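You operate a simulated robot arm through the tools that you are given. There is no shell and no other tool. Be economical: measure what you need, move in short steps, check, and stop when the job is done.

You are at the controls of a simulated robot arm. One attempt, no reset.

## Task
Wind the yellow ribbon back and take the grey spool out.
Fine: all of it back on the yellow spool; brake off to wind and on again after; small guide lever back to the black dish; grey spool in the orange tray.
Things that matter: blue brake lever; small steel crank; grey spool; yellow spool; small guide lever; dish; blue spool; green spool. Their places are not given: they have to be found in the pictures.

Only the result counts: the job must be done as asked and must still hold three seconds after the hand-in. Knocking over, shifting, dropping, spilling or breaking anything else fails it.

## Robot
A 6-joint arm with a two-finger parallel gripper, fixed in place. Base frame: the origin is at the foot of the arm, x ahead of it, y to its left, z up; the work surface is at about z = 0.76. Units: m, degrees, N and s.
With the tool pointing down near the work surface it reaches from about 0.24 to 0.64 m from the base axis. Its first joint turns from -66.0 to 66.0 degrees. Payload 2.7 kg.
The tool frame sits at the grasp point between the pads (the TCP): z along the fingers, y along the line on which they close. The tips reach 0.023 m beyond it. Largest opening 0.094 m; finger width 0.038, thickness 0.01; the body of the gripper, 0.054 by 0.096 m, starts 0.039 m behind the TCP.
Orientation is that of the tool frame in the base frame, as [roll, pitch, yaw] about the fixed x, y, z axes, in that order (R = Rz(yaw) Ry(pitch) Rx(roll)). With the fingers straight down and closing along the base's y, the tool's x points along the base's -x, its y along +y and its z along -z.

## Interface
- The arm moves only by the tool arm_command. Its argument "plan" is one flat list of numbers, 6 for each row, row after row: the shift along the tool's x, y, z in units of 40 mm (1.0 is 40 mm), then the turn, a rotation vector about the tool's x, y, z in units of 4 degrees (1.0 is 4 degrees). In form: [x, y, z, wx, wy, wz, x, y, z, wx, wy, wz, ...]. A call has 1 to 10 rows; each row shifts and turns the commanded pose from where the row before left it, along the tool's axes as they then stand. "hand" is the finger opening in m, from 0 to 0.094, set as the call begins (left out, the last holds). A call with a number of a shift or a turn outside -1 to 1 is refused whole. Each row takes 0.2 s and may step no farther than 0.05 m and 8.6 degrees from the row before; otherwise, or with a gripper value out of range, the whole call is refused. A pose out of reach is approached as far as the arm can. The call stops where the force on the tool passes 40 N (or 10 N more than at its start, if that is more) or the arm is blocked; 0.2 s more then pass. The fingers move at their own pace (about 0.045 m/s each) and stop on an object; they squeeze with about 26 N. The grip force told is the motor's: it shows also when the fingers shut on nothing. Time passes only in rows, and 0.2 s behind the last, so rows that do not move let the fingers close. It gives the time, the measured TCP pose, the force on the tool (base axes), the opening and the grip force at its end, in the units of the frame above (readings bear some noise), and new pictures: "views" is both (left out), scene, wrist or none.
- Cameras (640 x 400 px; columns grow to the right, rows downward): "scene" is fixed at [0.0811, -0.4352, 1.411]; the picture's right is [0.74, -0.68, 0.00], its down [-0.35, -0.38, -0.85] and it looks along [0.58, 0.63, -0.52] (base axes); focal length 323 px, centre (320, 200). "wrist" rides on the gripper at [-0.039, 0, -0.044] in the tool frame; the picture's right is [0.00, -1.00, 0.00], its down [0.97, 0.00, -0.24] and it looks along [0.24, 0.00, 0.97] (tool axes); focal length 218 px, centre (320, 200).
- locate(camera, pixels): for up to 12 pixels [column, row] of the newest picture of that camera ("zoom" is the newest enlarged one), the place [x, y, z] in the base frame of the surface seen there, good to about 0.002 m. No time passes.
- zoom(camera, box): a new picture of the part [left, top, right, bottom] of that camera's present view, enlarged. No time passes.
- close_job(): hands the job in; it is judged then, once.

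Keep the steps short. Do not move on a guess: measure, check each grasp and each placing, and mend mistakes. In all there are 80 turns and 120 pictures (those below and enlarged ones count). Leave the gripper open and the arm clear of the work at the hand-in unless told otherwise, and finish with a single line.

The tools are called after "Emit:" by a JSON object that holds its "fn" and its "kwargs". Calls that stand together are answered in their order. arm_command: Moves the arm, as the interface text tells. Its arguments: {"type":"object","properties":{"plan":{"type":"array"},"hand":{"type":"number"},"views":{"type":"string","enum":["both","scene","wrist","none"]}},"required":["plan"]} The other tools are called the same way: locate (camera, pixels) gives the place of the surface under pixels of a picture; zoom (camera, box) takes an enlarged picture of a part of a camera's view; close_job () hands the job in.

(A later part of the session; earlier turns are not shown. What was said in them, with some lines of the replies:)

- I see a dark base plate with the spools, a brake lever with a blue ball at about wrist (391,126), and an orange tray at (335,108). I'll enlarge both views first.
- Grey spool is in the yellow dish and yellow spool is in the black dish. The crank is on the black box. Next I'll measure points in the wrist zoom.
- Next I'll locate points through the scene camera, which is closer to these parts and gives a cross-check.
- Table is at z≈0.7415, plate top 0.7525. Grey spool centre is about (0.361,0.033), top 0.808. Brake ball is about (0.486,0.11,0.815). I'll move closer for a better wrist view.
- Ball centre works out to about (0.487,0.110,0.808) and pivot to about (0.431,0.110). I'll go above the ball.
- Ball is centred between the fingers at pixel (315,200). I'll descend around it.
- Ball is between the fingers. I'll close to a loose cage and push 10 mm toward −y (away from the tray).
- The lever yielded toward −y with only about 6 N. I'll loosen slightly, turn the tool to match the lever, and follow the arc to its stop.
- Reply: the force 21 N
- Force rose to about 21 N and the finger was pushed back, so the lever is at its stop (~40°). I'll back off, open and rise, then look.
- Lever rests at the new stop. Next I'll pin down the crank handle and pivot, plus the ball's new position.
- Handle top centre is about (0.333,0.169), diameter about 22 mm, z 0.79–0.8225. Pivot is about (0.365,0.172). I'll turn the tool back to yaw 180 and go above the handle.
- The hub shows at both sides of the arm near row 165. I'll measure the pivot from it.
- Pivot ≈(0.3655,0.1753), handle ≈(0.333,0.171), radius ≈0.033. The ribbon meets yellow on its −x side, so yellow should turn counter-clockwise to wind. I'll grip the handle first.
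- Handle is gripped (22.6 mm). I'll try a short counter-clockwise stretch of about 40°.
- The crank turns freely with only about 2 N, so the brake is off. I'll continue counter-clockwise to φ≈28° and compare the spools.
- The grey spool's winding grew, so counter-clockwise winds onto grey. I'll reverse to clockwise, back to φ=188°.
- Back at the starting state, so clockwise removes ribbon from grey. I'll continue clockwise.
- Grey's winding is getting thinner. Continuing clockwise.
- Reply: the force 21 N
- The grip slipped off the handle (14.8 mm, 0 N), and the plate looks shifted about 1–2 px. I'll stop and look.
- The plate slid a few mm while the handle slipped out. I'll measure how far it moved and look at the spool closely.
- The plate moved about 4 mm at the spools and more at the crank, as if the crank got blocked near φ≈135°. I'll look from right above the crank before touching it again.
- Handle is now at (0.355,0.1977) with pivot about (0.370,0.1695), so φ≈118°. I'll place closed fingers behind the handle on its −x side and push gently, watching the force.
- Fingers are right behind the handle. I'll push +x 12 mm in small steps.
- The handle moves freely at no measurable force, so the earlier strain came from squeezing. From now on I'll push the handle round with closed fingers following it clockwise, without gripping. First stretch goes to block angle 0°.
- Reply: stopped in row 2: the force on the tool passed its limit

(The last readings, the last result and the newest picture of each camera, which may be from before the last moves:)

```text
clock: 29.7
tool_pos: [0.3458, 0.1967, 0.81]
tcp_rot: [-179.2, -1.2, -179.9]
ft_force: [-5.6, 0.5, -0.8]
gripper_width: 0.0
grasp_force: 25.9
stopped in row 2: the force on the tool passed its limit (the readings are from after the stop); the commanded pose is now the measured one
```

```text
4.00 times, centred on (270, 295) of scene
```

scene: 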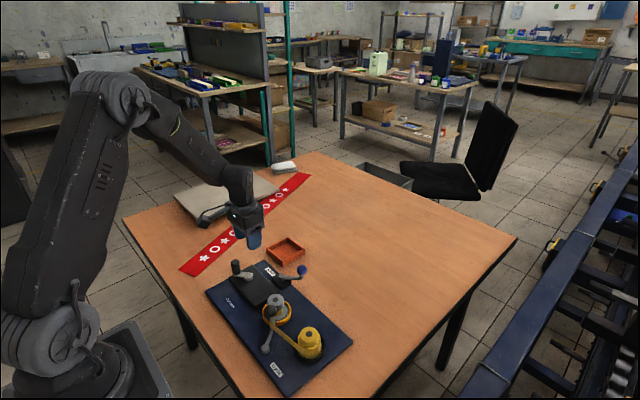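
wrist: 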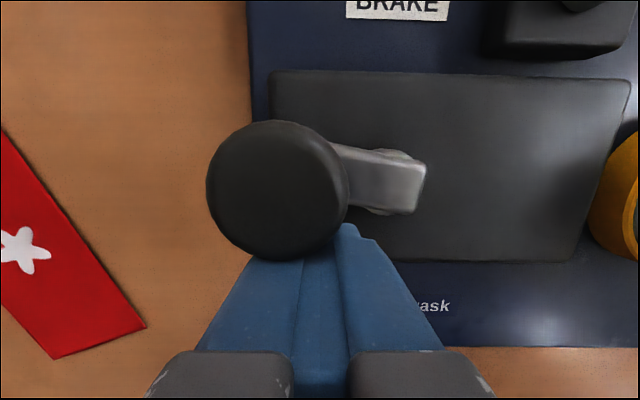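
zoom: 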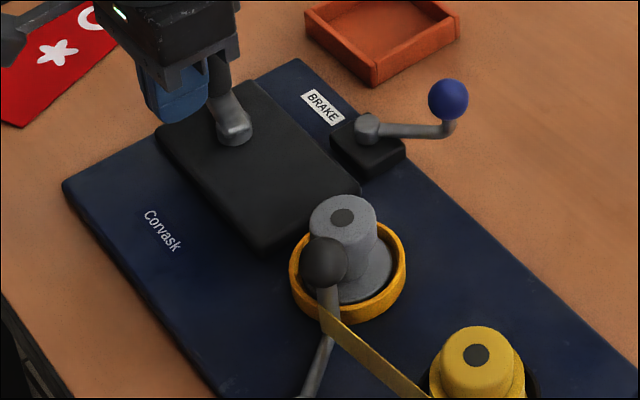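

The crank now blocks hard at φ≈80°, and grey's core looks bare grey, so it's probably the end of the ribbon. I'll back the fingers off and check.

Emit:
{"fn": "arm_command", "kwargs": {"plan": [0.4, 0, 0, 0, 0, 0, 0, 0, -0.9, 0, 0, 0, 0, 0, -0.9, 0, 0, 0, 0, 0, 0, 0, 0, 0], "hand": 0.0, "views": "wrist"}}

Emit:
{"fn": "zoom", "kwargs": {"camera": "scene", "box": [250, 285, 346, 345]}}

Emit:
{"fn": "zoom", "kwargs": {"camera": "wrist", "box": [470, 90, 640, 290]}}

```text
clock: 30.7
tool_pos: [0.3301, 0.1963, 0.8824]
tcp_rot: [-179.3, -1.1, -179.9]
ft_force: [0.2, -0.3, -0.9]
gripper_width: 0.0
grasp_force: 26.4
```

wrist: 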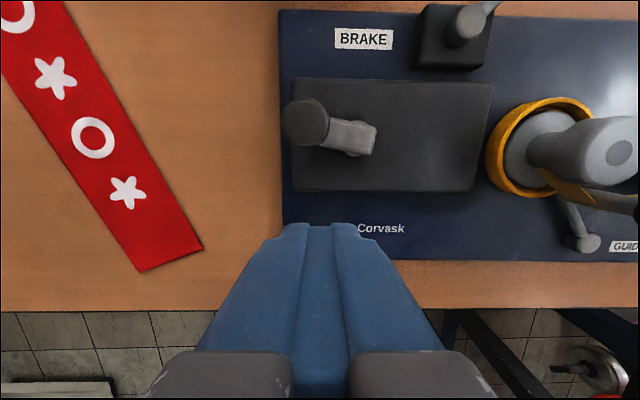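

```text
6.67 times, centred on (298, 315) of scene
```

zoom: 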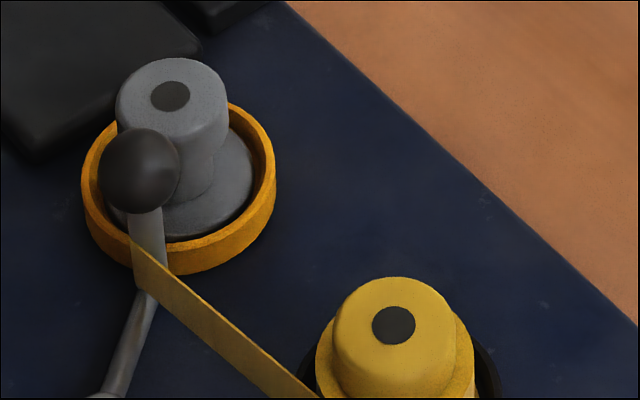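

```text
2.00 times, centred on (555, 190) of wrist
```

zoom: 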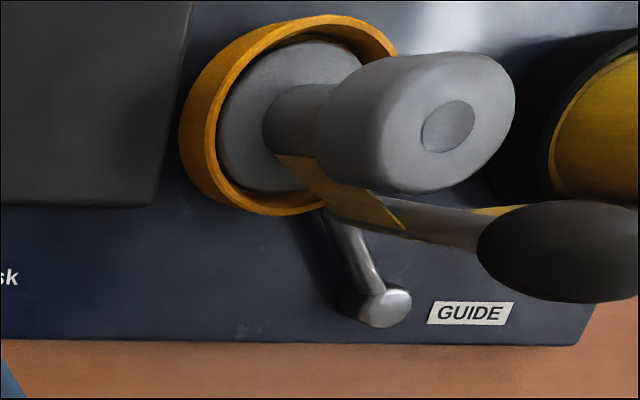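

The plate held still this time. Grey's core is bare and the crank is at its stop, so the ribbon is wound back. Next is the guide knob, centre about (0.330,0.000,0.820) with pivot about (0.288,−0.03). I'll fly to its +y side at height.

Emit:
{"fn": "arm_command", "kwargs": {"plan": [0, 0, 0, -0.17, -0.27, 0, -0.03, -0.8, 0, 0, 0, 0, -0.03, -0.8, 0, 0, 0, 0, -0.03, -0.8, 0, 0, 0, 0, -0.03, -0.8, 0, 0, 0, 0, -0.03, -0.8, 0, 0, 0, 0, 0, 0, 0, 0, 0, 0], "hand": 0.0, "views": "wrist"}}

```text
clock: 32.3
tool_pos: [0.3366, 0.0358, 0.8842]
tcp_rot: [-179.9, 0.0, -179.8]
ft_force: [0.6, 0.6, -0.3]
gripper_width: 0.0
grasp_force: 26.6
```

wrist: 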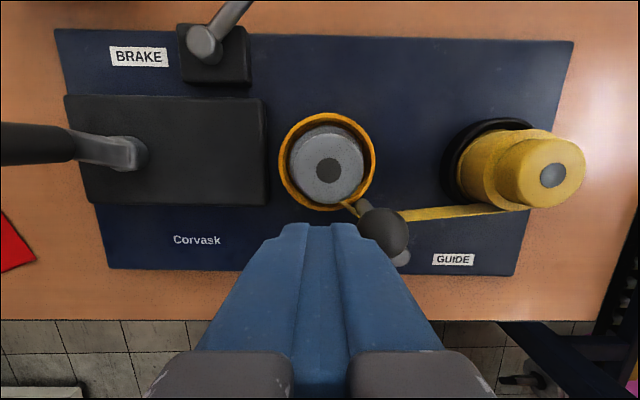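

Emit:
{"fn": "locate", "kwargs": {"camera": "wrist", "pixels": [[385, 230], [385, 208], [402, 228], [402, 260], [331, 170], [551, 175], [365, 206], [284, 160], [373, 160]]}}

Emit:
{"fn": "zoom", "kwargs": {"camera": "wrist", "box": [270, 100, 590, 280]}}

```text
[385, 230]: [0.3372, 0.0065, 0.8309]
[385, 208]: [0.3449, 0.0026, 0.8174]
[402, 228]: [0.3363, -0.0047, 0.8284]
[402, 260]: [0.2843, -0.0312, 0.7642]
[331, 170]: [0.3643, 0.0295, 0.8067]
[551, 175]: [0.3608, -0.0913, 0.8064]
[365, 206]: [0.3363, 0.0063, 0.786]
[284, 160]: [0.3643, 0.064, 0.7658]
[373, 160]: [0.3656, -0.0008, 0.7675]
```

```text
2.00 times, centred on (430, 190) of wrist
```

zoom: 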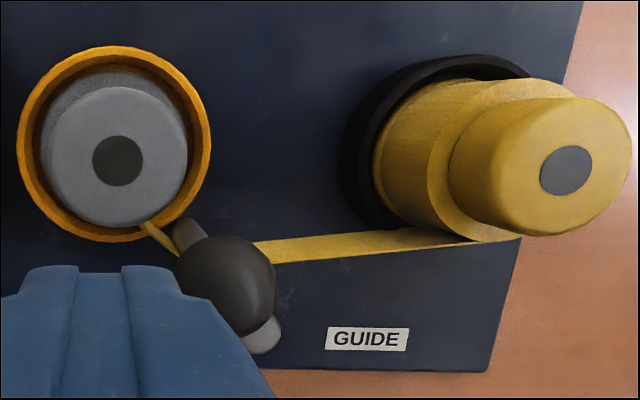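

Knob centre is about (0.332,0.002,0.819). I'll descend beside it with tips at z≈0.813, above the spool top (0.807), and then push toward −y.

Emit:
{"fn": "arm_command", "kwargs": {"plan": [0, 0, 0.6, 0, 0, 0, 0, 0, 0.6, 0, 0, 0, 0, 0, 0, 0, 0, 0, 0, -0.2, 0, 0, 0, 0, 0, -0.15, 0, 0, 0, 0, 0, -0.15, 0, 0, 0, 0], "hand": 0.0, "views": "wrist"}}

```text
clock: 33.7
tool_pos: [0.3369, 0.0163, 0.834]
tcp_rot: [180.0, -0.1, -179.9]
ft_force: [0.1, 0.3, -0.8]
gripper_width: 0.0
grasp_force: 26.2
```

wrist: 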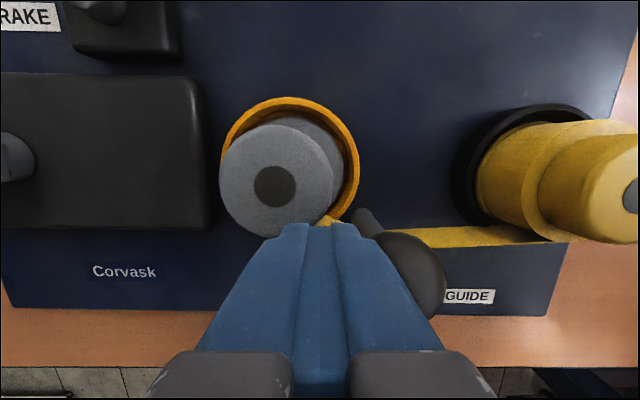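

The guide started to move with no force. I'll continue toward −y.

Emit:
{"fn": "arm_command", "kwargs": {"plan": [0, -0.15, 0, 0, 0, 0, 0, -0.15, 0, 0, 0, 0, 0, -0.15, 0, 0, 0, 0, 0, -0.15, 0, 0, 0, 0, 0, -0.15, 0, 0, 0, 0, 0, -0.15, 0, 0, 0, 0], "hand": 0.0, "views": "both"}}

Emit:
{"fn": "zoom", "kwargs": {"camera": "scene", "box": [240, 285, 352, 365]}}

```text
clock: 35.1
tool_pos: [0.3398, -0.0192, 0.8362]
tcp_rot: [-180.0, 0.0, -179.9]
ft_force: [0.2, -0.3, -0.4]
gripper_width: 0.0001
grasp_force: 26.3
```

scene: 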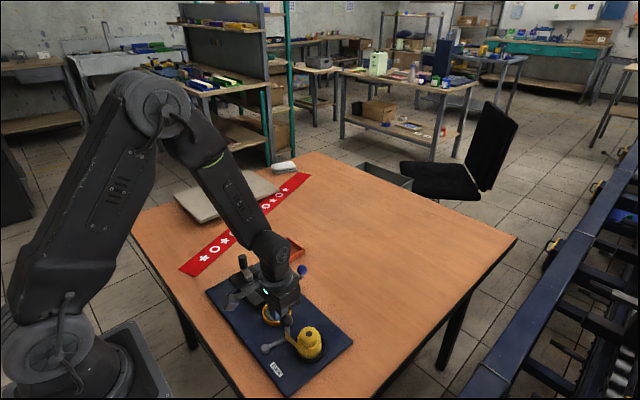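
wrist: 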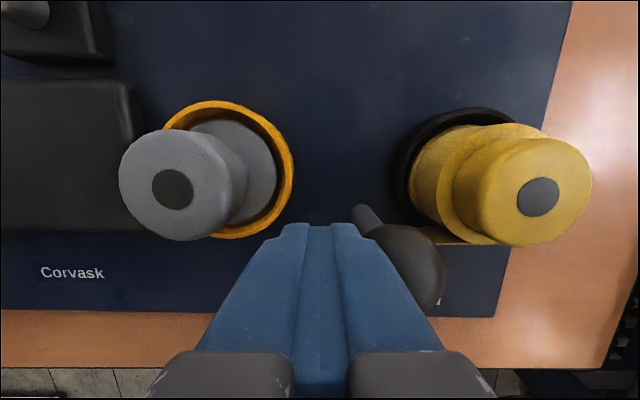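

```text
5.00 times, centred on (296, 325) of scene
```

zoom: 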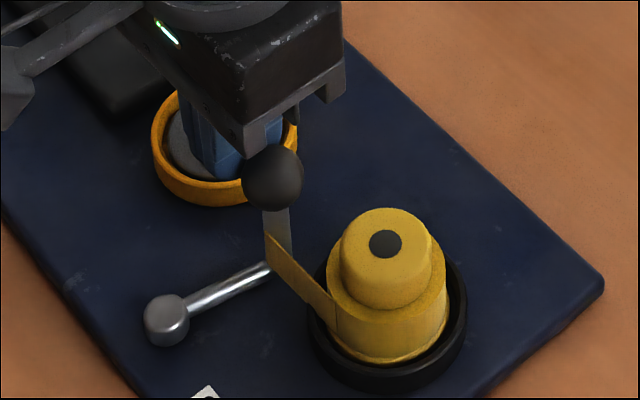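

The ribbon has left grey and follows the guide. I'll push on in small steps until the guide reaches its stop.

Emit:
{"fn": "arm_command", "kwargs": {"plan": [0, -0.12, 0, 0, 0, 0, 0, -0.12, 0, 0, 0, 0, 0, -0.1, 0, 0, 0, 0, 0, -0.1, 0, 0, 0, 0], "hand": 0.0, "views": "wrist"}}

Emit:
{"fn": "zoom", "kwargs": {"camera": "scene", "box": [240, 285, 352, 365]}}

```text
clock: 36.1
tool_pos: [0.3387, -0.0363, 0.8349]
tcp_rot: [-180.0, 0.0, -179.8]
ft_force: [-0.4, 0.6, 0.2]
gripper_width: 0.0
grasp_force: 26.3
```

wrist: 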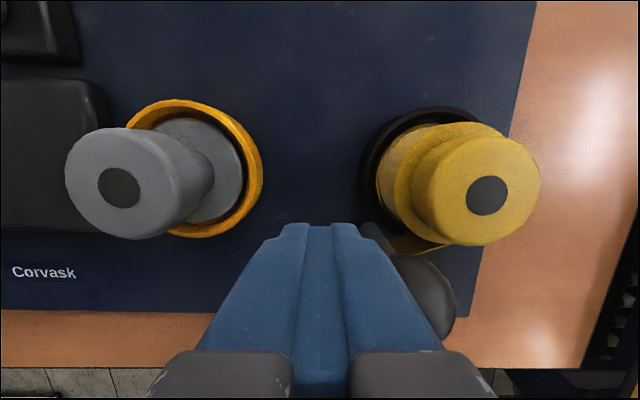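

```text
5.00 times, centred on (296, 325) of scene
```

zoom: 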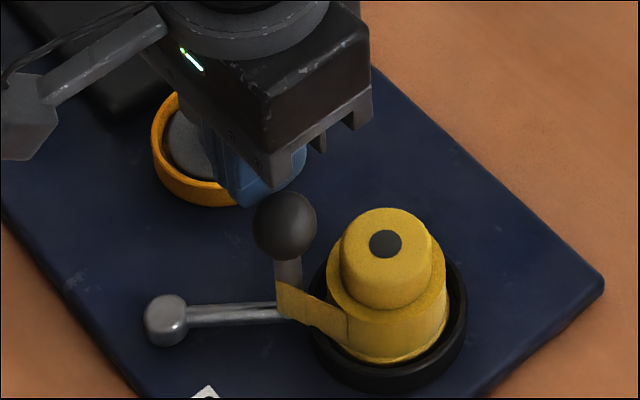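

Emit:
{"fn": "arm_command", "kwargs": {"plan": [0, -0.06, 0, 0, 0, 0, 0, -0.06, 0, 0, 0, 0, 0, -0.06, 0, 0, 0, 0], "hand": 0.0, "views": "none"}}

Emit:
{"fn": "zoom", "kwargs": {"camera": "scene", "box": [240, 285, 352, 365]}}

```text
clock: 36.9
tool_pos: [0.3371, -0.0417, 0.8347]
tcp_rot: [-180.0, -0.1, -179.9]
ft_force: [-2.6, 26.0, 2.9]
gripper_width: 0.0001
grasp_force: 26.1
```

```text
5.00 times, centred on (296, 325) of scene
```

zoom: 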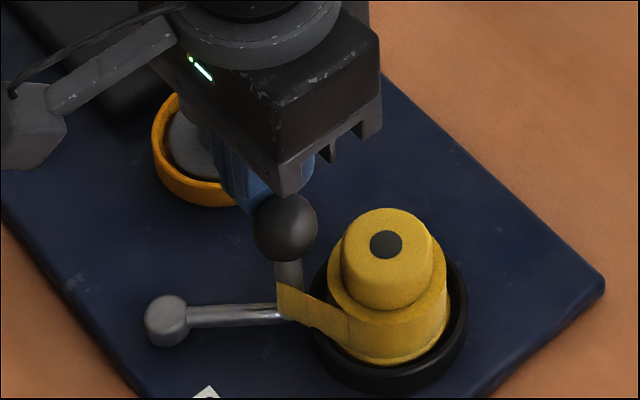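

The stop is reached (26 N) and the plate didn't move. I'll back off, rise, and fly toward the brake ball.

Emit:
{"fn": "arm_command", "kwargs": {"plan": [0, 0.3, 0, 0, 0, 0, 0, 0.1, -0.8, 0, 0, 0, 0, 0, -0.8, 0, 0, 0, -0.8, 0.1, 0, 0, 0, 0, -0.8, 0.1, 0, 0, 0, 0, -0.8, 0.2, 0, 0, 0, 0, -0.7, 0.2, 0, 0, 0, 0, 0, 0, 0, 0, 0, 0], "hand": 0.0, "views": "both"}}

Emit:
{"fn": "zoom", "kwargs": {"camera": "scene", "box": [190, 245, 360, 375]}}

```text
clock: 38.7
tool_pos: [0.4614, -0.0036, 0.8988]
tcp_rot: [180.0, 0.0, -179.9]
ft_force: [1.0, -0.6, 0.2]
gripper_width: 0.0
grasp_force: 25.6
```

scene: 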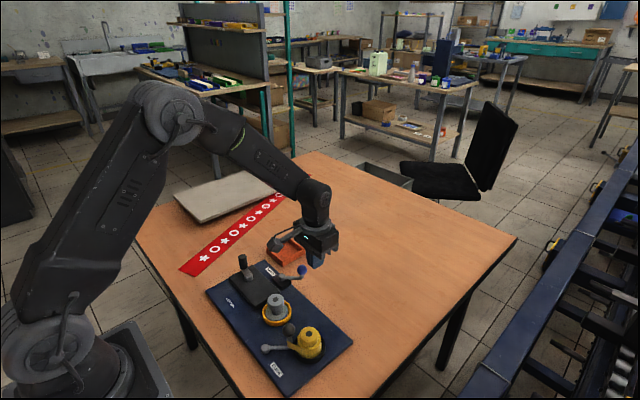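
wrist: 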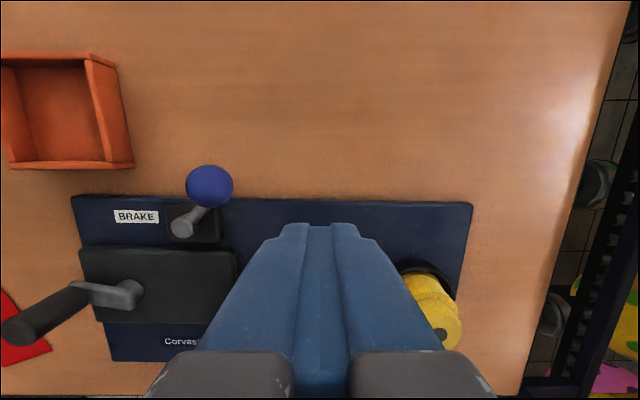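

```text
3.08 times, centred on (275, 310) of scene
```

zoom: 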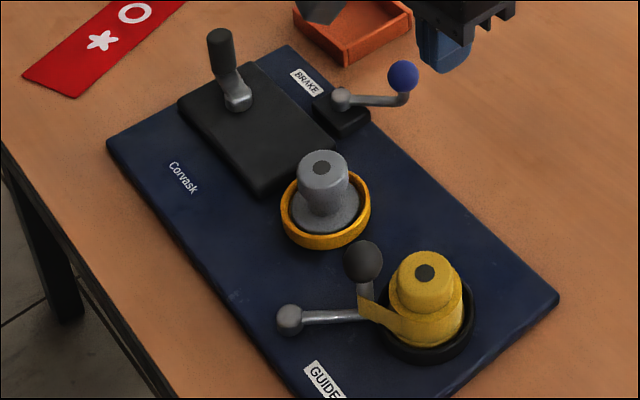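

Ribbon is all on yellow with the guide at the black dish. I'll locate the brake ball and pivot now.

Emit:
{"fn": "locate", "kwargs": {"camera": "wrist", "pixels": [[210, 187], [182, 228], [233, 187], [210, 207]]}}

Emit:
{"fn": "locate", "kwargs": {"camera": "scene", "pixels": [[302, 270], [281, 277]]}}

```text
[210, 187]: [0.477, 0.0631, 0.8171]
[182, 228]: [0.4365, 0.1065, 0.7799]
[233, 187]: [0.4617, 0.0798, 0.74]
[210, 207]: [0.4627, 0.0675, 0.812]
```

```text
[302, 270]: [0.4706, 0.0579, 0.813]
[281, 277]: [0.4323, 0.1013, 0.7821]
```

Ball centre is about (0.475,0.070), θ≈−43°. I'll lower the closed fingers at its −y side and push it back toward +y in small steps.

Emit:
{"fn": "arm_command", "kwargs": {"plan": [-0.565, 0.3, 0.3, 0, 0, 0, 0, 0.5, 0.3, 0, 0, 0, 0, 0, 0.8, 0, 0, 0, 0, 0, 0.8, 0, 0, 0, 0, 0, 0, 0, 0, 0], "hand": 0.0, "views": "wrist"}}

```text
clock: 39.9
tool_pos: [0.4859, 0.0285, 0.809]
tcp_rot: [-179.9, 0.0, -179.9]
ft_force: [0.8, 0.4, 0.4]
gripper_width: 0.0001
grasp_force: 25.7
```

wrist: 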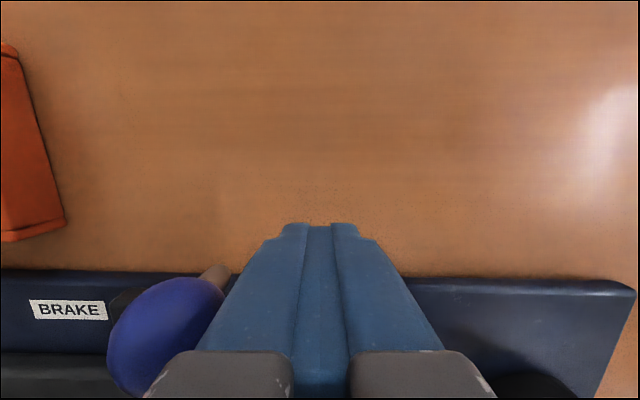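

Emit:
{"fn": "arm_command", "kwargs": {"plan": [0, 0.3, 0, 0, 0, 0, 0, 0.2, 0, 0, 0, 0, 0, 0.2, 0, 0, 0, 0, 0, 0.2, 0, 0, 0, 0, 0, 0.2, 0, 0, 0, 0], "hand": 0.0, "views": "wrist"}}

```text
clock: 41.1
tool_pos: [0.4843, 0.0732, 0.8117]
tcp_rot: [180.0, 0.0, -179.9]
ft_force: [-0.5, -0.1, 0.4]
gripper_width: 0.0
grasp_force: 25.6
```

wrist: 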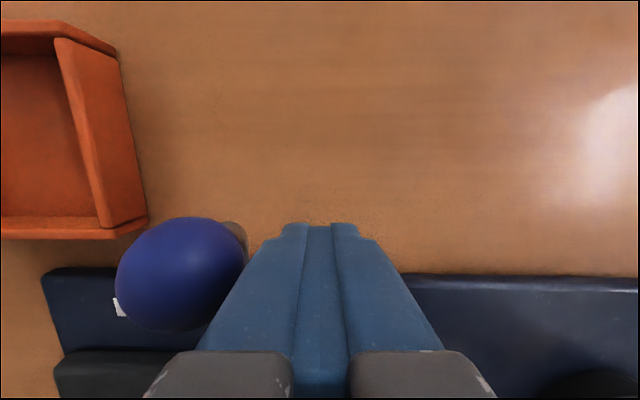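

Ball follows freely. I'll take 2 mm steps until the force rises.

Emit:
{"fn": "arm_command", "kwargs": {"plan": [0, 0.06, 0, 0, 0, 0, 0, 0.06, 0, 0, 0, 0, 0, 0.06, 0, 0, 0, 0], "hand": 0.0, "views": "wrist"}}

```text
clock: 41.9
tool_pos: [0.4853, 0.0803, 0.8116]
tcp_rot: [179.9, 0.1, -179.9]
ft_force: [1.1, -0.1, 0.3]
gripper_width: 0.0
grasp_force: 26.3
```

wrist: 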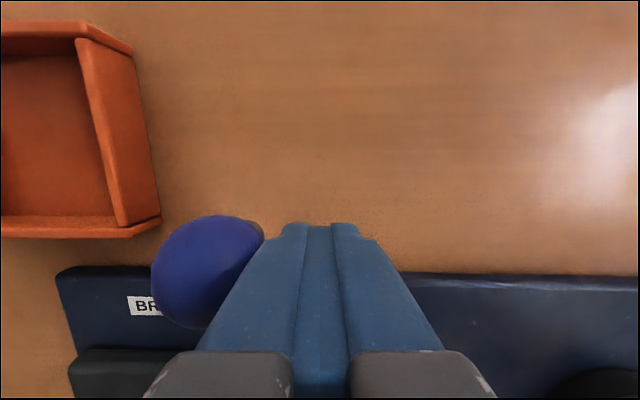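

Emit:
{"fn": "arm_command", "kwargs": {"plan": [0, 0.05, 0, 0, 0, 0, 0, 0.05, 0, 0, 0, 0], "hand": 0.0, "views": "none"}}

Emit:
{"fn": "zoom", "kwargs": {"camera": "scene", "box": [230, 240, 320, 300]}}

```text
clock: 42.5
tool_pos: [0.4852, 0.0823, 0.81]
tcp_rot: [-179.9, 0.0, -179.9]
ft_force: [-0.7, -14.2, 5.6]
gripper_width: 0.0
grasp_force: 25.9
```

```text
6.67 times, centred on (275, 270) of scene
```

zoom: 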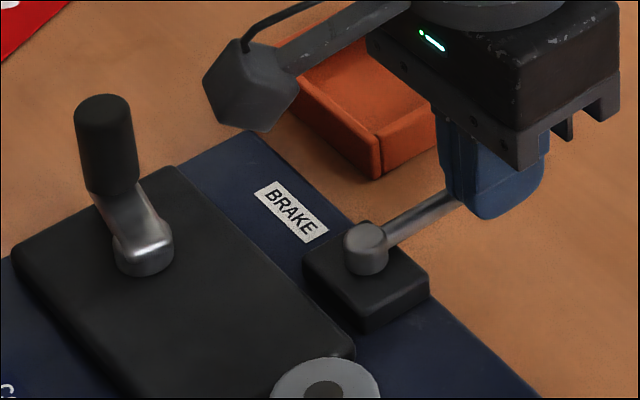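

The stop is reached (14 N) and the brake lever is back at its starting angle. I'll back off, rise, and go above the grey spool (0.364,0.029).

Emit:
{"fn": "arm_command", "kwargs": {"plan": [0, -0.3, 0, 0, 0, 0, 0, 0, -0.75, 0, 0, 0, 0, 0, -0.75, 0, 0, 0, 0, 0, -0.75, 0, 0, 0, 0.757, -0.257, 0, 0, 0, 0, 0.757, -0.257, 0, 0, 0, 0, 0.757, -0.257, 0, 0, 0, 0, 0.757, -0.257, 0, 0, 0, 0, 0, 0, 0, 0, 0, 0], "hand": 0.062, "views": "both"}}

Emit:
{"fn": "zoom", "kwargs": {"camera": "wrist", "box": [220, 60, 440, 240]}}

```text
clock: 44.5
tool_pos: [0.3635, 0.0291, 0.9008]
tcp_rot: [180.0, 0.0, -179.9]
ft_force: [0.9, -0.2, 0.3]
gripper_width: 0.0622
grasp_force: 0.1
```

scene: 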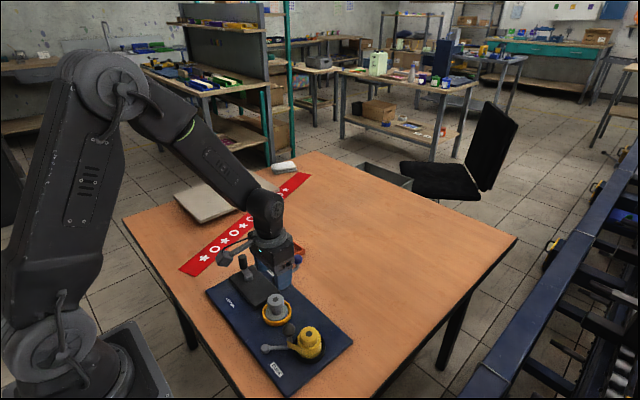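
wrist: 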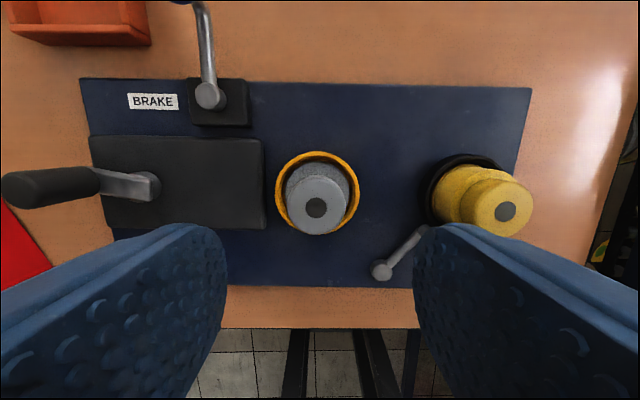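

```text
2.22 times, centred on (330, 150) of wrist
```

zoom: 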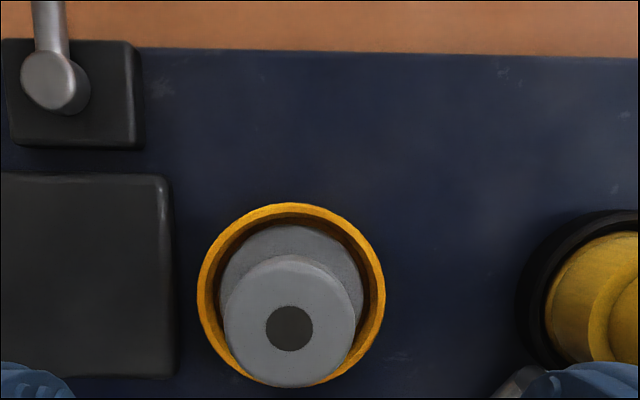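

Emit:
{"fn": "locate", "kwargs": {"camera": "wrist", "pixels": [[316, 208], [286, 208], [346, 208], [276, 190], [359, 190], [325, 165]]}}

Emit:
{"fn": "locate", "kwargs": {"camera": "scene", "pixels": [[298, 258], [284, 238], [276, 302], [301, 248]]}}

```text
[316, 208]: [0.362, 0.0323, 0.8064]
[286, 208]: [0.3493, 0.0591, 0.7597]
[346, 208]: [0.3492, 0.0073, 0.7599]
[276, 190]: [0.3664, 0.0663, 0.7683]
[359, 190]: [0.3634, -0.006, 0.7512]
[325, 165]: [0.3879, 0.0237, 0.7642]
```

```text
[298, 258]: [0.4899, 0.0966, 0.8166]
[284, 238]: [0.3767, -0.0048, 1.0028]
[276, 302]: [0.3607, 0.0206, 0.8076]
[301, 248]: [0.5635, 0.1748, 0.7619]
```

Spool centre is about (0.363,0.031). I'll descend to TCP z≈0.797 with tips above the dish rim.

Emit:
{"fn": "arm_command", "kwargs": {"plan": [0, 0.05, 0.65, 0, 0, 0, 0, 0, 0.65, 0, 0, 0, 0, 0, 0.65, 0, 0, 0, 0, 0, 0.65, 0, 0, 0, 0, 0, 0, 0, 0, 0], "hand": 0.062, "views": "both"}}

```text
clock: 45.7
tool_pos: [0.3635, 0.0327, 0.7965]
tcp_rot: [-180.0, 0.1, -179.9]
ft_force: [0.6, 1.2, 0.2]
gripper_width: 0.0621
grasp_force: 0.0
```

scene: 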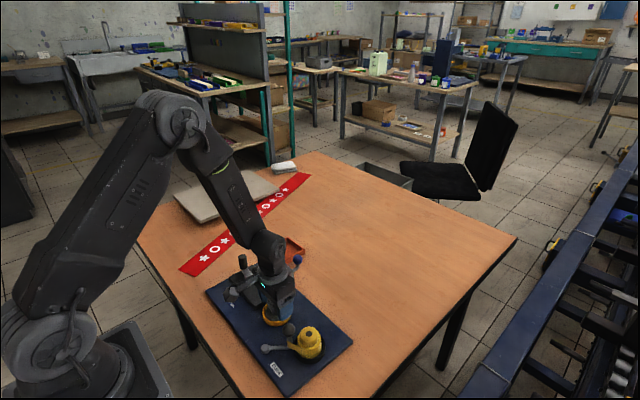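
wrist: 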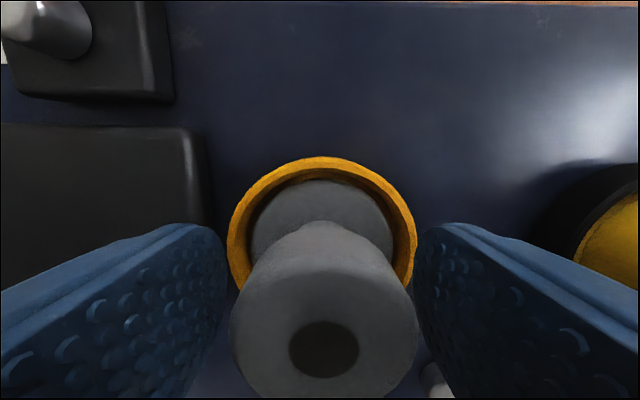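

The cap sits between the fingers. I'll close on it.

Emit:
{"fn": "arm_command", "kwargs": {"plan": [0, -0.03, 0, 0, 0, 0, 0, 0, 0, 0, 0, 0, 0, 0, 0, 0, 0, 0], "hand": 0.03, "views": "wrist"}}

```text
clock: 46.5
tool_pos: [0.3634, 0.0305, 0.7973]
tcp_rot: [180.0, 0.1, -179.9]
ft_force: [1.0, -0.1, -0.6]
gripper_width: 0.0386
grasp_force: 25.9
```

wrist: 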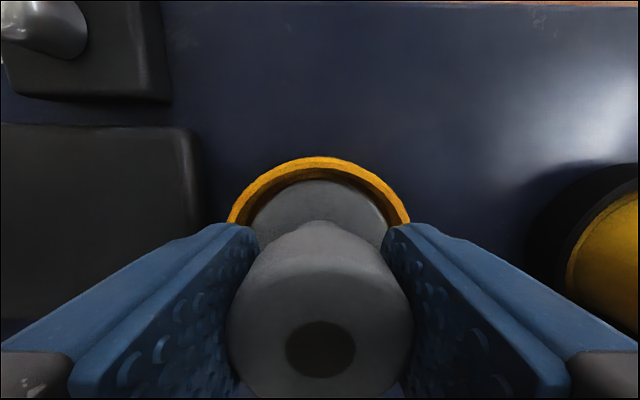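

Firm grip at 38.6 mm with almost no side force. I'll lift straight up 1 cm at a time and check the force.

Emit:
{"fn": "arm_command", "kwargs": {"plan": [0, 0, -0.2, 0, 0, 0, 0, 0, -0.2, 0, 0, 0, 0, 0, -0.3, 0, 0, 0, 0, 0, -0.4, 0, 0, 0, 0, 0, -0.4, 0, 0, 0], "hand": 0.03, "views": "both"}}

Emit:
{"fn": "zoom", "kwargs": {"camera": "scene", "box": [190, 225, 350, 385]}}

```text
clock: 47.7
tool_pos: [0.3635, 0.0314, 0.8595]
tcp_rot: [-180.0, 0.0, -179.9]
ft_force: [-0.4, -0.7, -0.1]
gripper_width: 0.0388
grasp_force: 26.3
```

scene: 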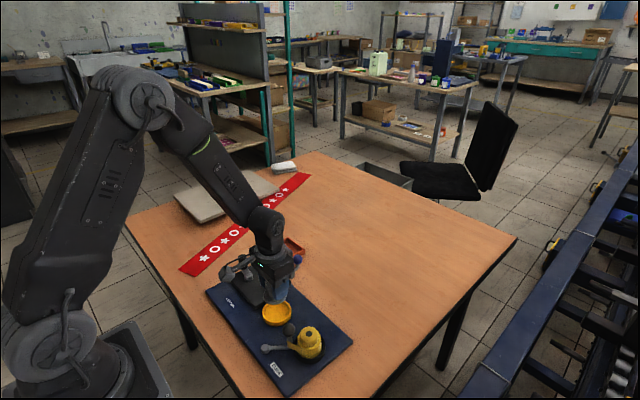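
wrist: 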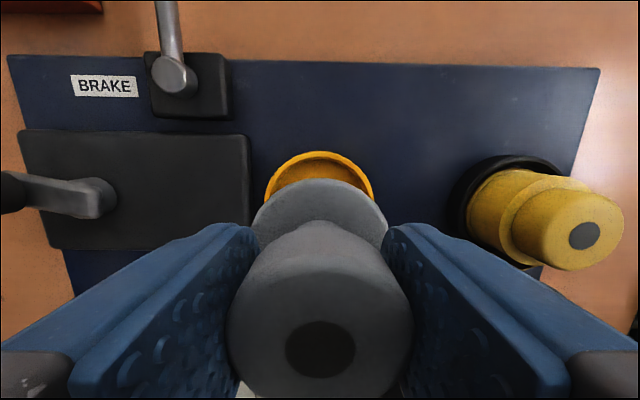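

```text
2.50 times, centred on (270, 305) of scene
```

zoom: 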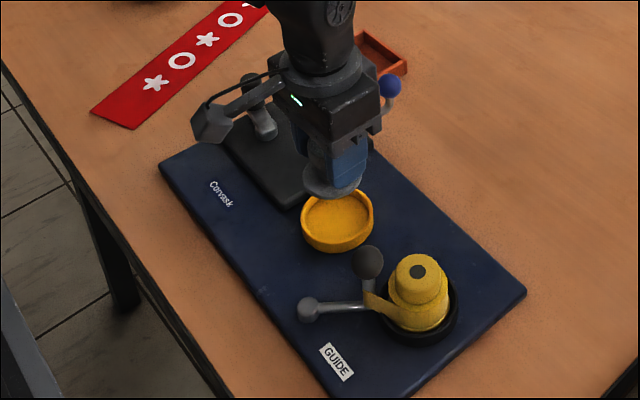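

Spool is out of the dish and held upright. I'll raise it and carry it over the tray (centre about 0.524, 0.210).

Emit:
{"fn": "arm_command", "kwargs": {"plan": [0, 0, -0.75, 0, 0, 0, 0, 0, -0.75, 0, 0, 0, -0.668, 0.744, 0, 0, 0, 0, -0.668, 0.744, 0, 0, 0, 0, -0.668, 0.744, 0, 0, 0, 0, -0.668, 0.744, 0, 0, 0, 0, -0.668, 0.744, 0, 0, 0, 0, -0.668, 0.744, 0, 0, 0, 0, 0, 0, 0, 0, 0, 0], "hand": 0.03, "views": "both"}}

```text
clock: 49.7
tool_pos: [0.523, 0.2109, 0.9192]
tcp_rot: [179.9, 0.0, -179.9]
ft_force: [0.0, 0.2, -0.5]
gripper_width: 0.0383
grasp_force: 26.3
```

scene: 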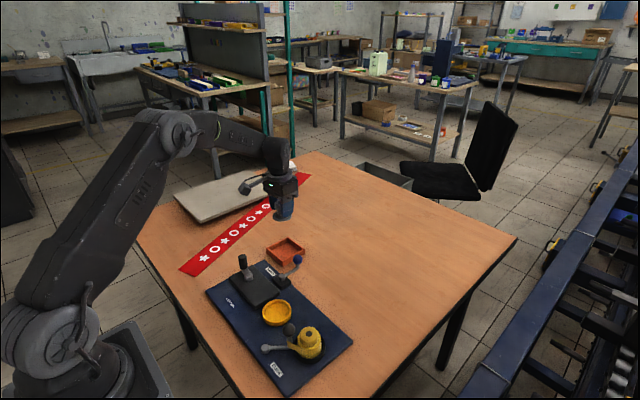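
wrist: 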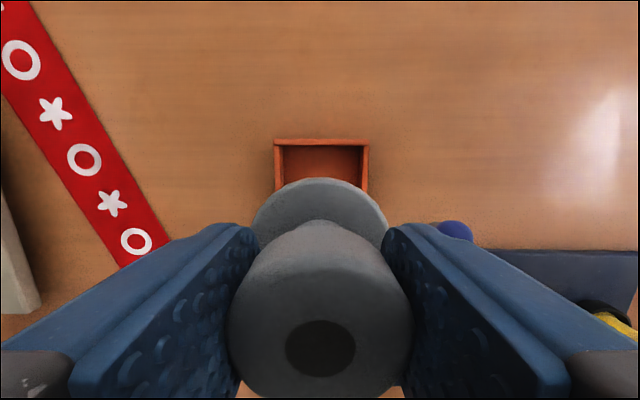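

Emit:
{"fn": "zoom", "kwargs": {"camera": "scene", "box": [254, 228, 318, 268]}}

Emit:
{"fn": "locate", "kwargs": {"camera": "wrist", "pixels": [[278, 143], [365, 143], [278, 185], [365, 180], [320, 152]]}}

```text
10.00 times, centred on (286, 248) of scene
```

zoom: 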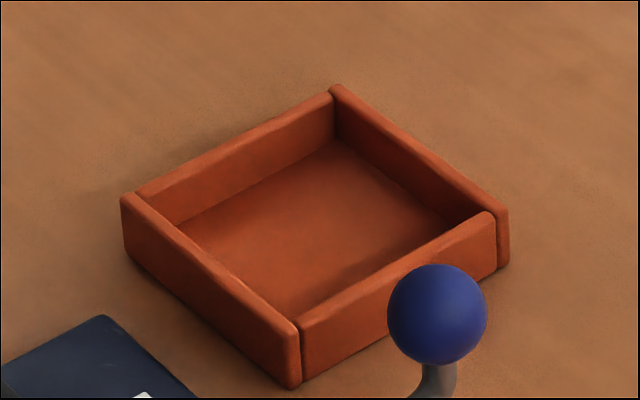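

```text
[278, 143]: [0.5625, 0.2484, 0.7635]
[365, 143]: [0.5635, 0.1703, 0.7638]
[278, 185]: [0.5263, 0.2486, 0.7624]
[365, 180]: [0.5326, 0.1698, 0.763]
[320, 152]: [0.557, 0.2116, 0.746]
```

Emit:
{"fn": "locate", "kwargs": {"camera": "zoom", "pixels": [[127, 195], [295, 325], [335, 90], [503, 212], [318, 230], [180, 222], [440, 215]]}}

```text
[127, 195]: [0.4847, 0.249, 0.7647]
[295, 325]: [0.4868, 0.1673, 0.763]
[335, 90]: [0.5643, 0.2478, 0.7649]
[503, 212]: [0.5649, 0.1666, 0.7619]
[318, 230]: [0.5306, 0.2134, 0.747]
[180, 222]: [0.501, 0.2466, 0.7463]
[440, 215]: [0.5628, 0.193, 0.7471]
```

Tray centre is (0.525,0.208), floor 0.746. I'll correct by a few mm and lower, slowly at the end.

Emit:
{"fn": "arm_command", "kwargs": {"plan": [-0.05, -0.07, 0.5, 0, 0, 0, 0, 0, 0.8, 0, 0, 0, 0, 0, 0.8, 0, 0, 0, 0, 0, 0.5, 0, 0, 0, 0, 0, 0.3, 0, 0, 0, 0, 0, 0.1, 0, 0, 0, 0, 0, 0, 0, 0, 0], "hand": 0.03, "views": "both"}}

Emit:
{"fn": "zoom", "kwargs": {"camera": "scene", "box": [238, 198, 334, 278]}}

```text
clock: 51.3
tool_pos: [0.5259, 0.207, 0.7978]
tcp_rot: [180.0, 0.1, -179.9]
ft_force: [-0.8, -1.2, -0.8]
gripper_width: 0.0385
grasp_force: 25.8
```

scene: 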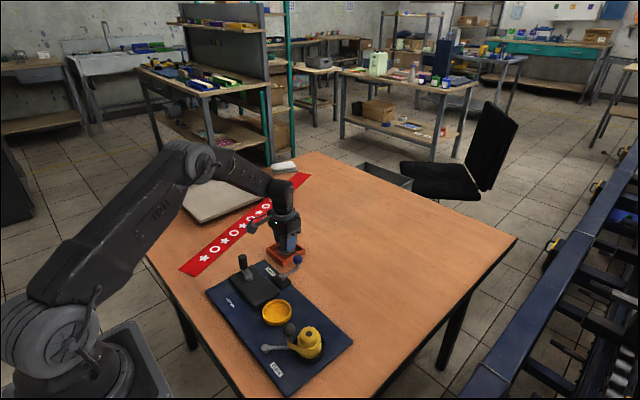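
wrist: 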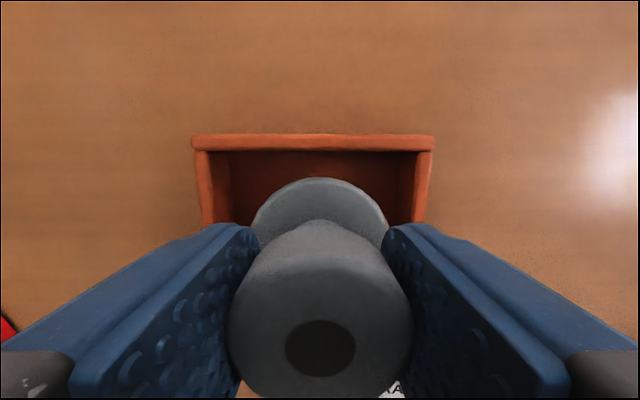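

```text
5.00 times, centred on (286, 238) of scene
```

zoom: 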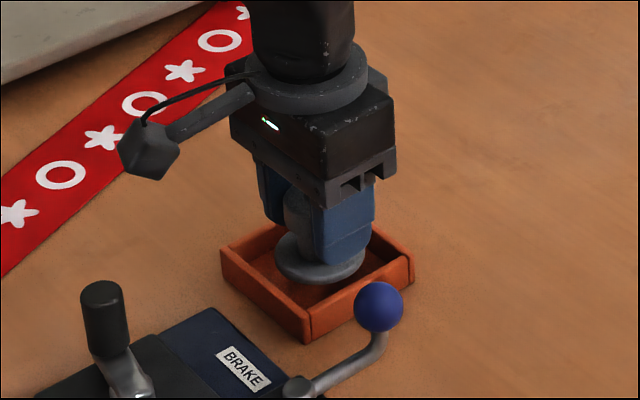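

Centred in the tray and not yet touching. I'll lower in 2 mm steps until contact.

Emit:
{"fn": "arm_command", "kwargs": {"plan": [0, 0, 0.06, 0, 0, 0, 0, 0, 0.06, 0, 0, 0, 0, 0, 0.05, 0, 0, 0], "hand": 0.03, "views": "none"}}

```text
clock: 52.1
tool_pos: [0.5246, 0.208, 0.7904]
tcp_rot: [-179.9, 0.1, -179.9]
ft_force: [1.5, -0.2, -1.2]
gripper_width: 0.0385
grasp_force: 26.4
```

Emit:
{"fn": "arm_command", "kwargs": {"plan": [0, 0, 0.03, 0, 0, 0, 0, 0, 0.03, 0, 0, 0], "hand": 0.03, "views": "none"}}

```text
clock: 52.7
tool_pos: [0.5249, 0.2073, 0.7881]
tcp_rot: [-180.0, 0.1, -180.0]
ft_force: [-0.6, 1.0, -0.5]
gripper_width: 0.0382
grasp_force: 25.9
```

Emit:
{"fn": "arm_command", "kwargs": {"plan": [0, 0, 0.03, 0, 0, 0, 0, 0, 0.03, 0, 0, 0, 0, 0, 0.03, 0, 0, 0], "hand": 0.03, "views": "none"}}

Emit:
{"fn": "zoom", "kwargs": {"camera": "scene", "box": [254, 228, 318, 268]}}

```text
clock: 53.5
tool_pos: [0.5251, 0.2075, 0.7833]
tcp_rot: [-179.9, 0.0, 180.0]
ft_force: [-0.6, 0.3, -0.9]
gripper_width: 0.0384
grasp_force: 26.0
```

```text
10.00 times, centred on (286, 248) of scene
```

zoom: 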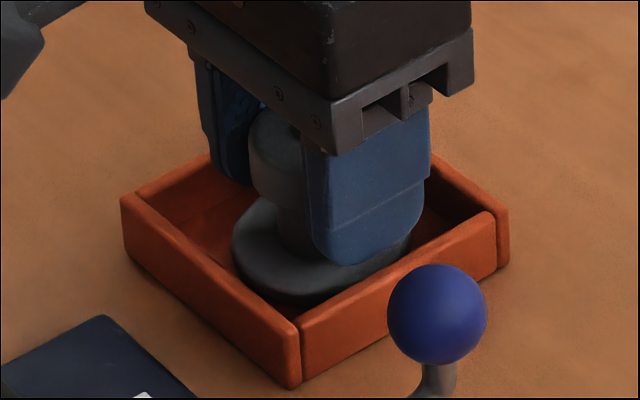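

Emit:
{"fn": "arm_command", "kwargs": {"plan": [0, 0, 0.03, 0, 0, 0, 0, 0, 0.03, 0, 0, 0, 0, 0, 0.03, 0, 0, 0], "hand": 0.03, "views": "none"}}

```text
clock: 54.3
tool_pos: [0.527, 0.2068, 0.782]
tcp_rot: [-180.0, 0.0, -179.9]
ft_force: [-2.4, -2.2, 10.1]
gripper_width: 0.0383
grasp_force: 25.5
```

Contact at 10 N, so the spool rests on the tray floor. I'll open only to 46 mm so the fingers clear the tray walls, then rise.

Emit:
{"fn": "arm_command", "kwargs": {"plan": [0, 0.0, -0.03, 0, 0, 0, 0, 0, 0, 0, 0, 0, 0, 0, 0, 0, 0, 0], "hand": 0.046, "views": "wrist"}}

```text
clock: 55.1
tool_pos: [0.5249, 0.2067, 0.7819]
tcp_rot: [-180.0, 0.1, -179.9]
ft_force: [-0.4, 0.0, -0.8]
gripper_width: 0.0462
grasp_force: 0.0
```

wrist: 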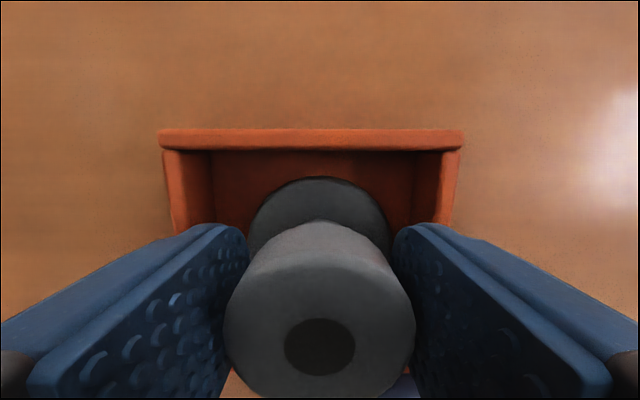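

Released cleanly. I'll rise straight up and move away.

Emit:
{"fn": "arm_command", "kwargs": {"plan": [0, 0, -0.3, 0, 0, 0, 0, 0, -0.8, 0, 0, 0, 0, 0, -1, 0, 0, 0, 0, 0, -1, 0, 0, 0, 0, 0, -1, 0, 0, 0, 0.6, 0, -0.8, 0, 0, 0, 0.6, 0, -0.8, 0, 0, 0, 0.6, 0, -0.8, 0, 0, 0], "hand": 0.046, "views": "both"}}

Emit:
{"fn": "zoom", "kwargs": {"camera": "scene", "box": [190, 225, 360, 385]}}

```text
clock: 56.9
tool_pos: [0.4497, 0.2075, 1.0432]
tcp_rot: [180.0, 0.1, -179.9]
ft_force: [0.9, 0.5, -0.9]
gripper_width: 0.0462
grasp_force: 0.0
```

scene: 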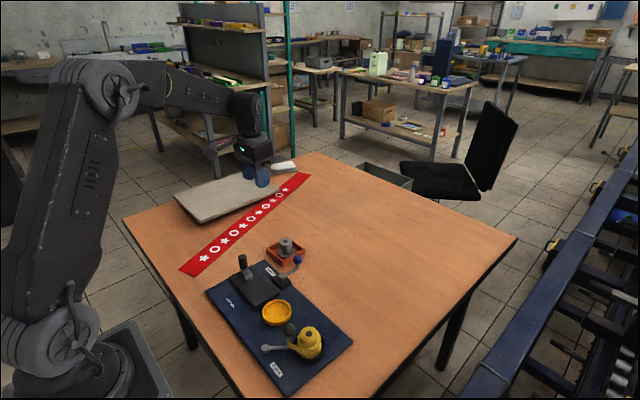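
wrist: 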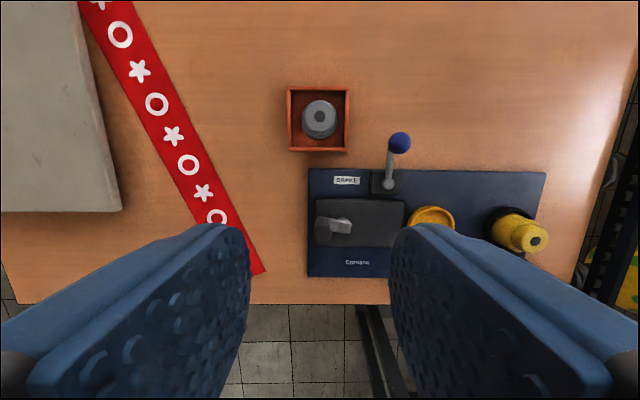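

```text
2.50 times, centred on (275, 305) of scene
```

zoom: 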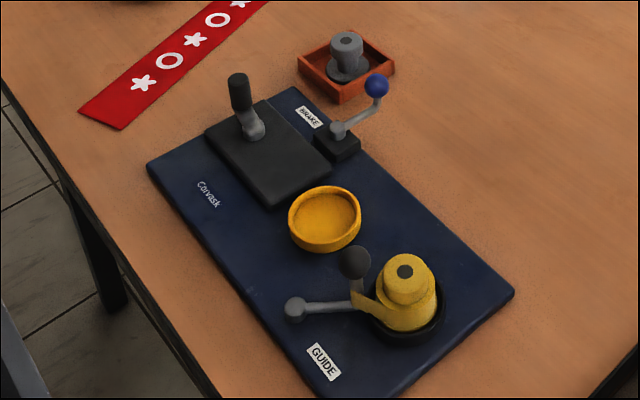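

Everything looks right: ribbon on yellow, guide at the black dish, brake lever at its start angle, grey spool in the tray. The early crank slip moved the plate a few mm. From the first close picture its far corners work out to (0.449,0.226) and (0.449,−0.135), so I'll measure them now.

Emit:
{"fn": "zoom", "kwargs": {"camera": "wrist", "box": [290, 70, 560, 290]}}

Emit:
{"fn": "locate", "kwargs": {"camera": "wrist", "pixels": [[311, 171], [543, 175], [310, 274], [321, 202], [403, 203], [389, 184], [312, 222]]}}

```text
1.82 times, centred on (425, 180) of wrist
```

zoom: 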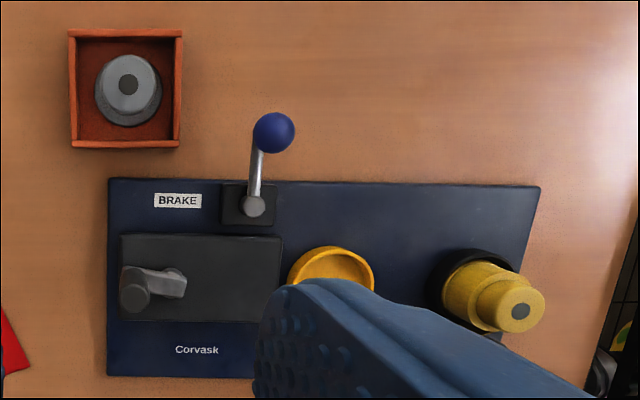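

```text
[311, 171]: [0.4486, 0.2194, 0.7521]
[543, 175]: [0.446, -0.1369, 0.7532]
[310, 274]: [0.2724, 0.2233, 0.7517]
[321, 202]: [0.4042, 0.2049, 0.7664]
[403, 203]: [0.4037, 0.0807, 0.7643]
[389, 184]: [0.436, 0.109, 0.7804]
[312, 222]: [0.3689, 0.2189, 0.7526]
```

The plate is only about 4–5 mm from where it was and turned by less than about 1°. Pushing it near the tray and levers would risk more than it mends, so I'll leave it. I'll open the gripper, rise a bit and take a last look.

Emit:
{"fn": "arm_command", "kwargs": {"plan": [0, 0, -0.8, 0, 0, 0, 0, 0, -0.8, 0, 0, 0, 0, 0, 0, 0, 0, 0, 0, 0, 0, 0, 0, 0], "hand": 0.09, "views": "none"}}

Emit:
{"fn": "zoom", "kwargs": {"camera": "scene", "box": [240, 235, 352, 365]}}

```text
clock: 57.9
tool_pos: [0.4516, 0.2071, 1.1048]
tcp_rot: [-180.0, 0.0, -179.9]
ft_force: [0.0, 0.4, 0.3]
gripper_width: 0.0901
grasp_force: 0.1
```

```text
3.08 times, centred on (296, 300) of scene
```

zoom: 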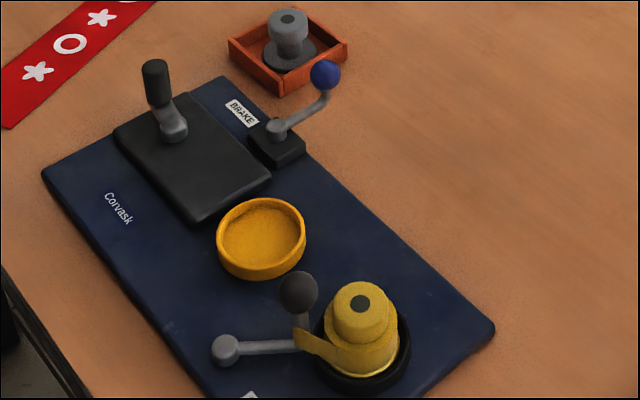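

Everything is at rest and in place, so I'm handing in.

Emit:
{"fn": "close_job", "kwargs": {}}

```text
The job is handed in.
```

The ribbon is back on the yellow spool, the brake is on, the guide lever is at the black dish and the grey spool is in the orange tray, but a slip at the crank shifted the base plate about 4–5 mm and I left it there.
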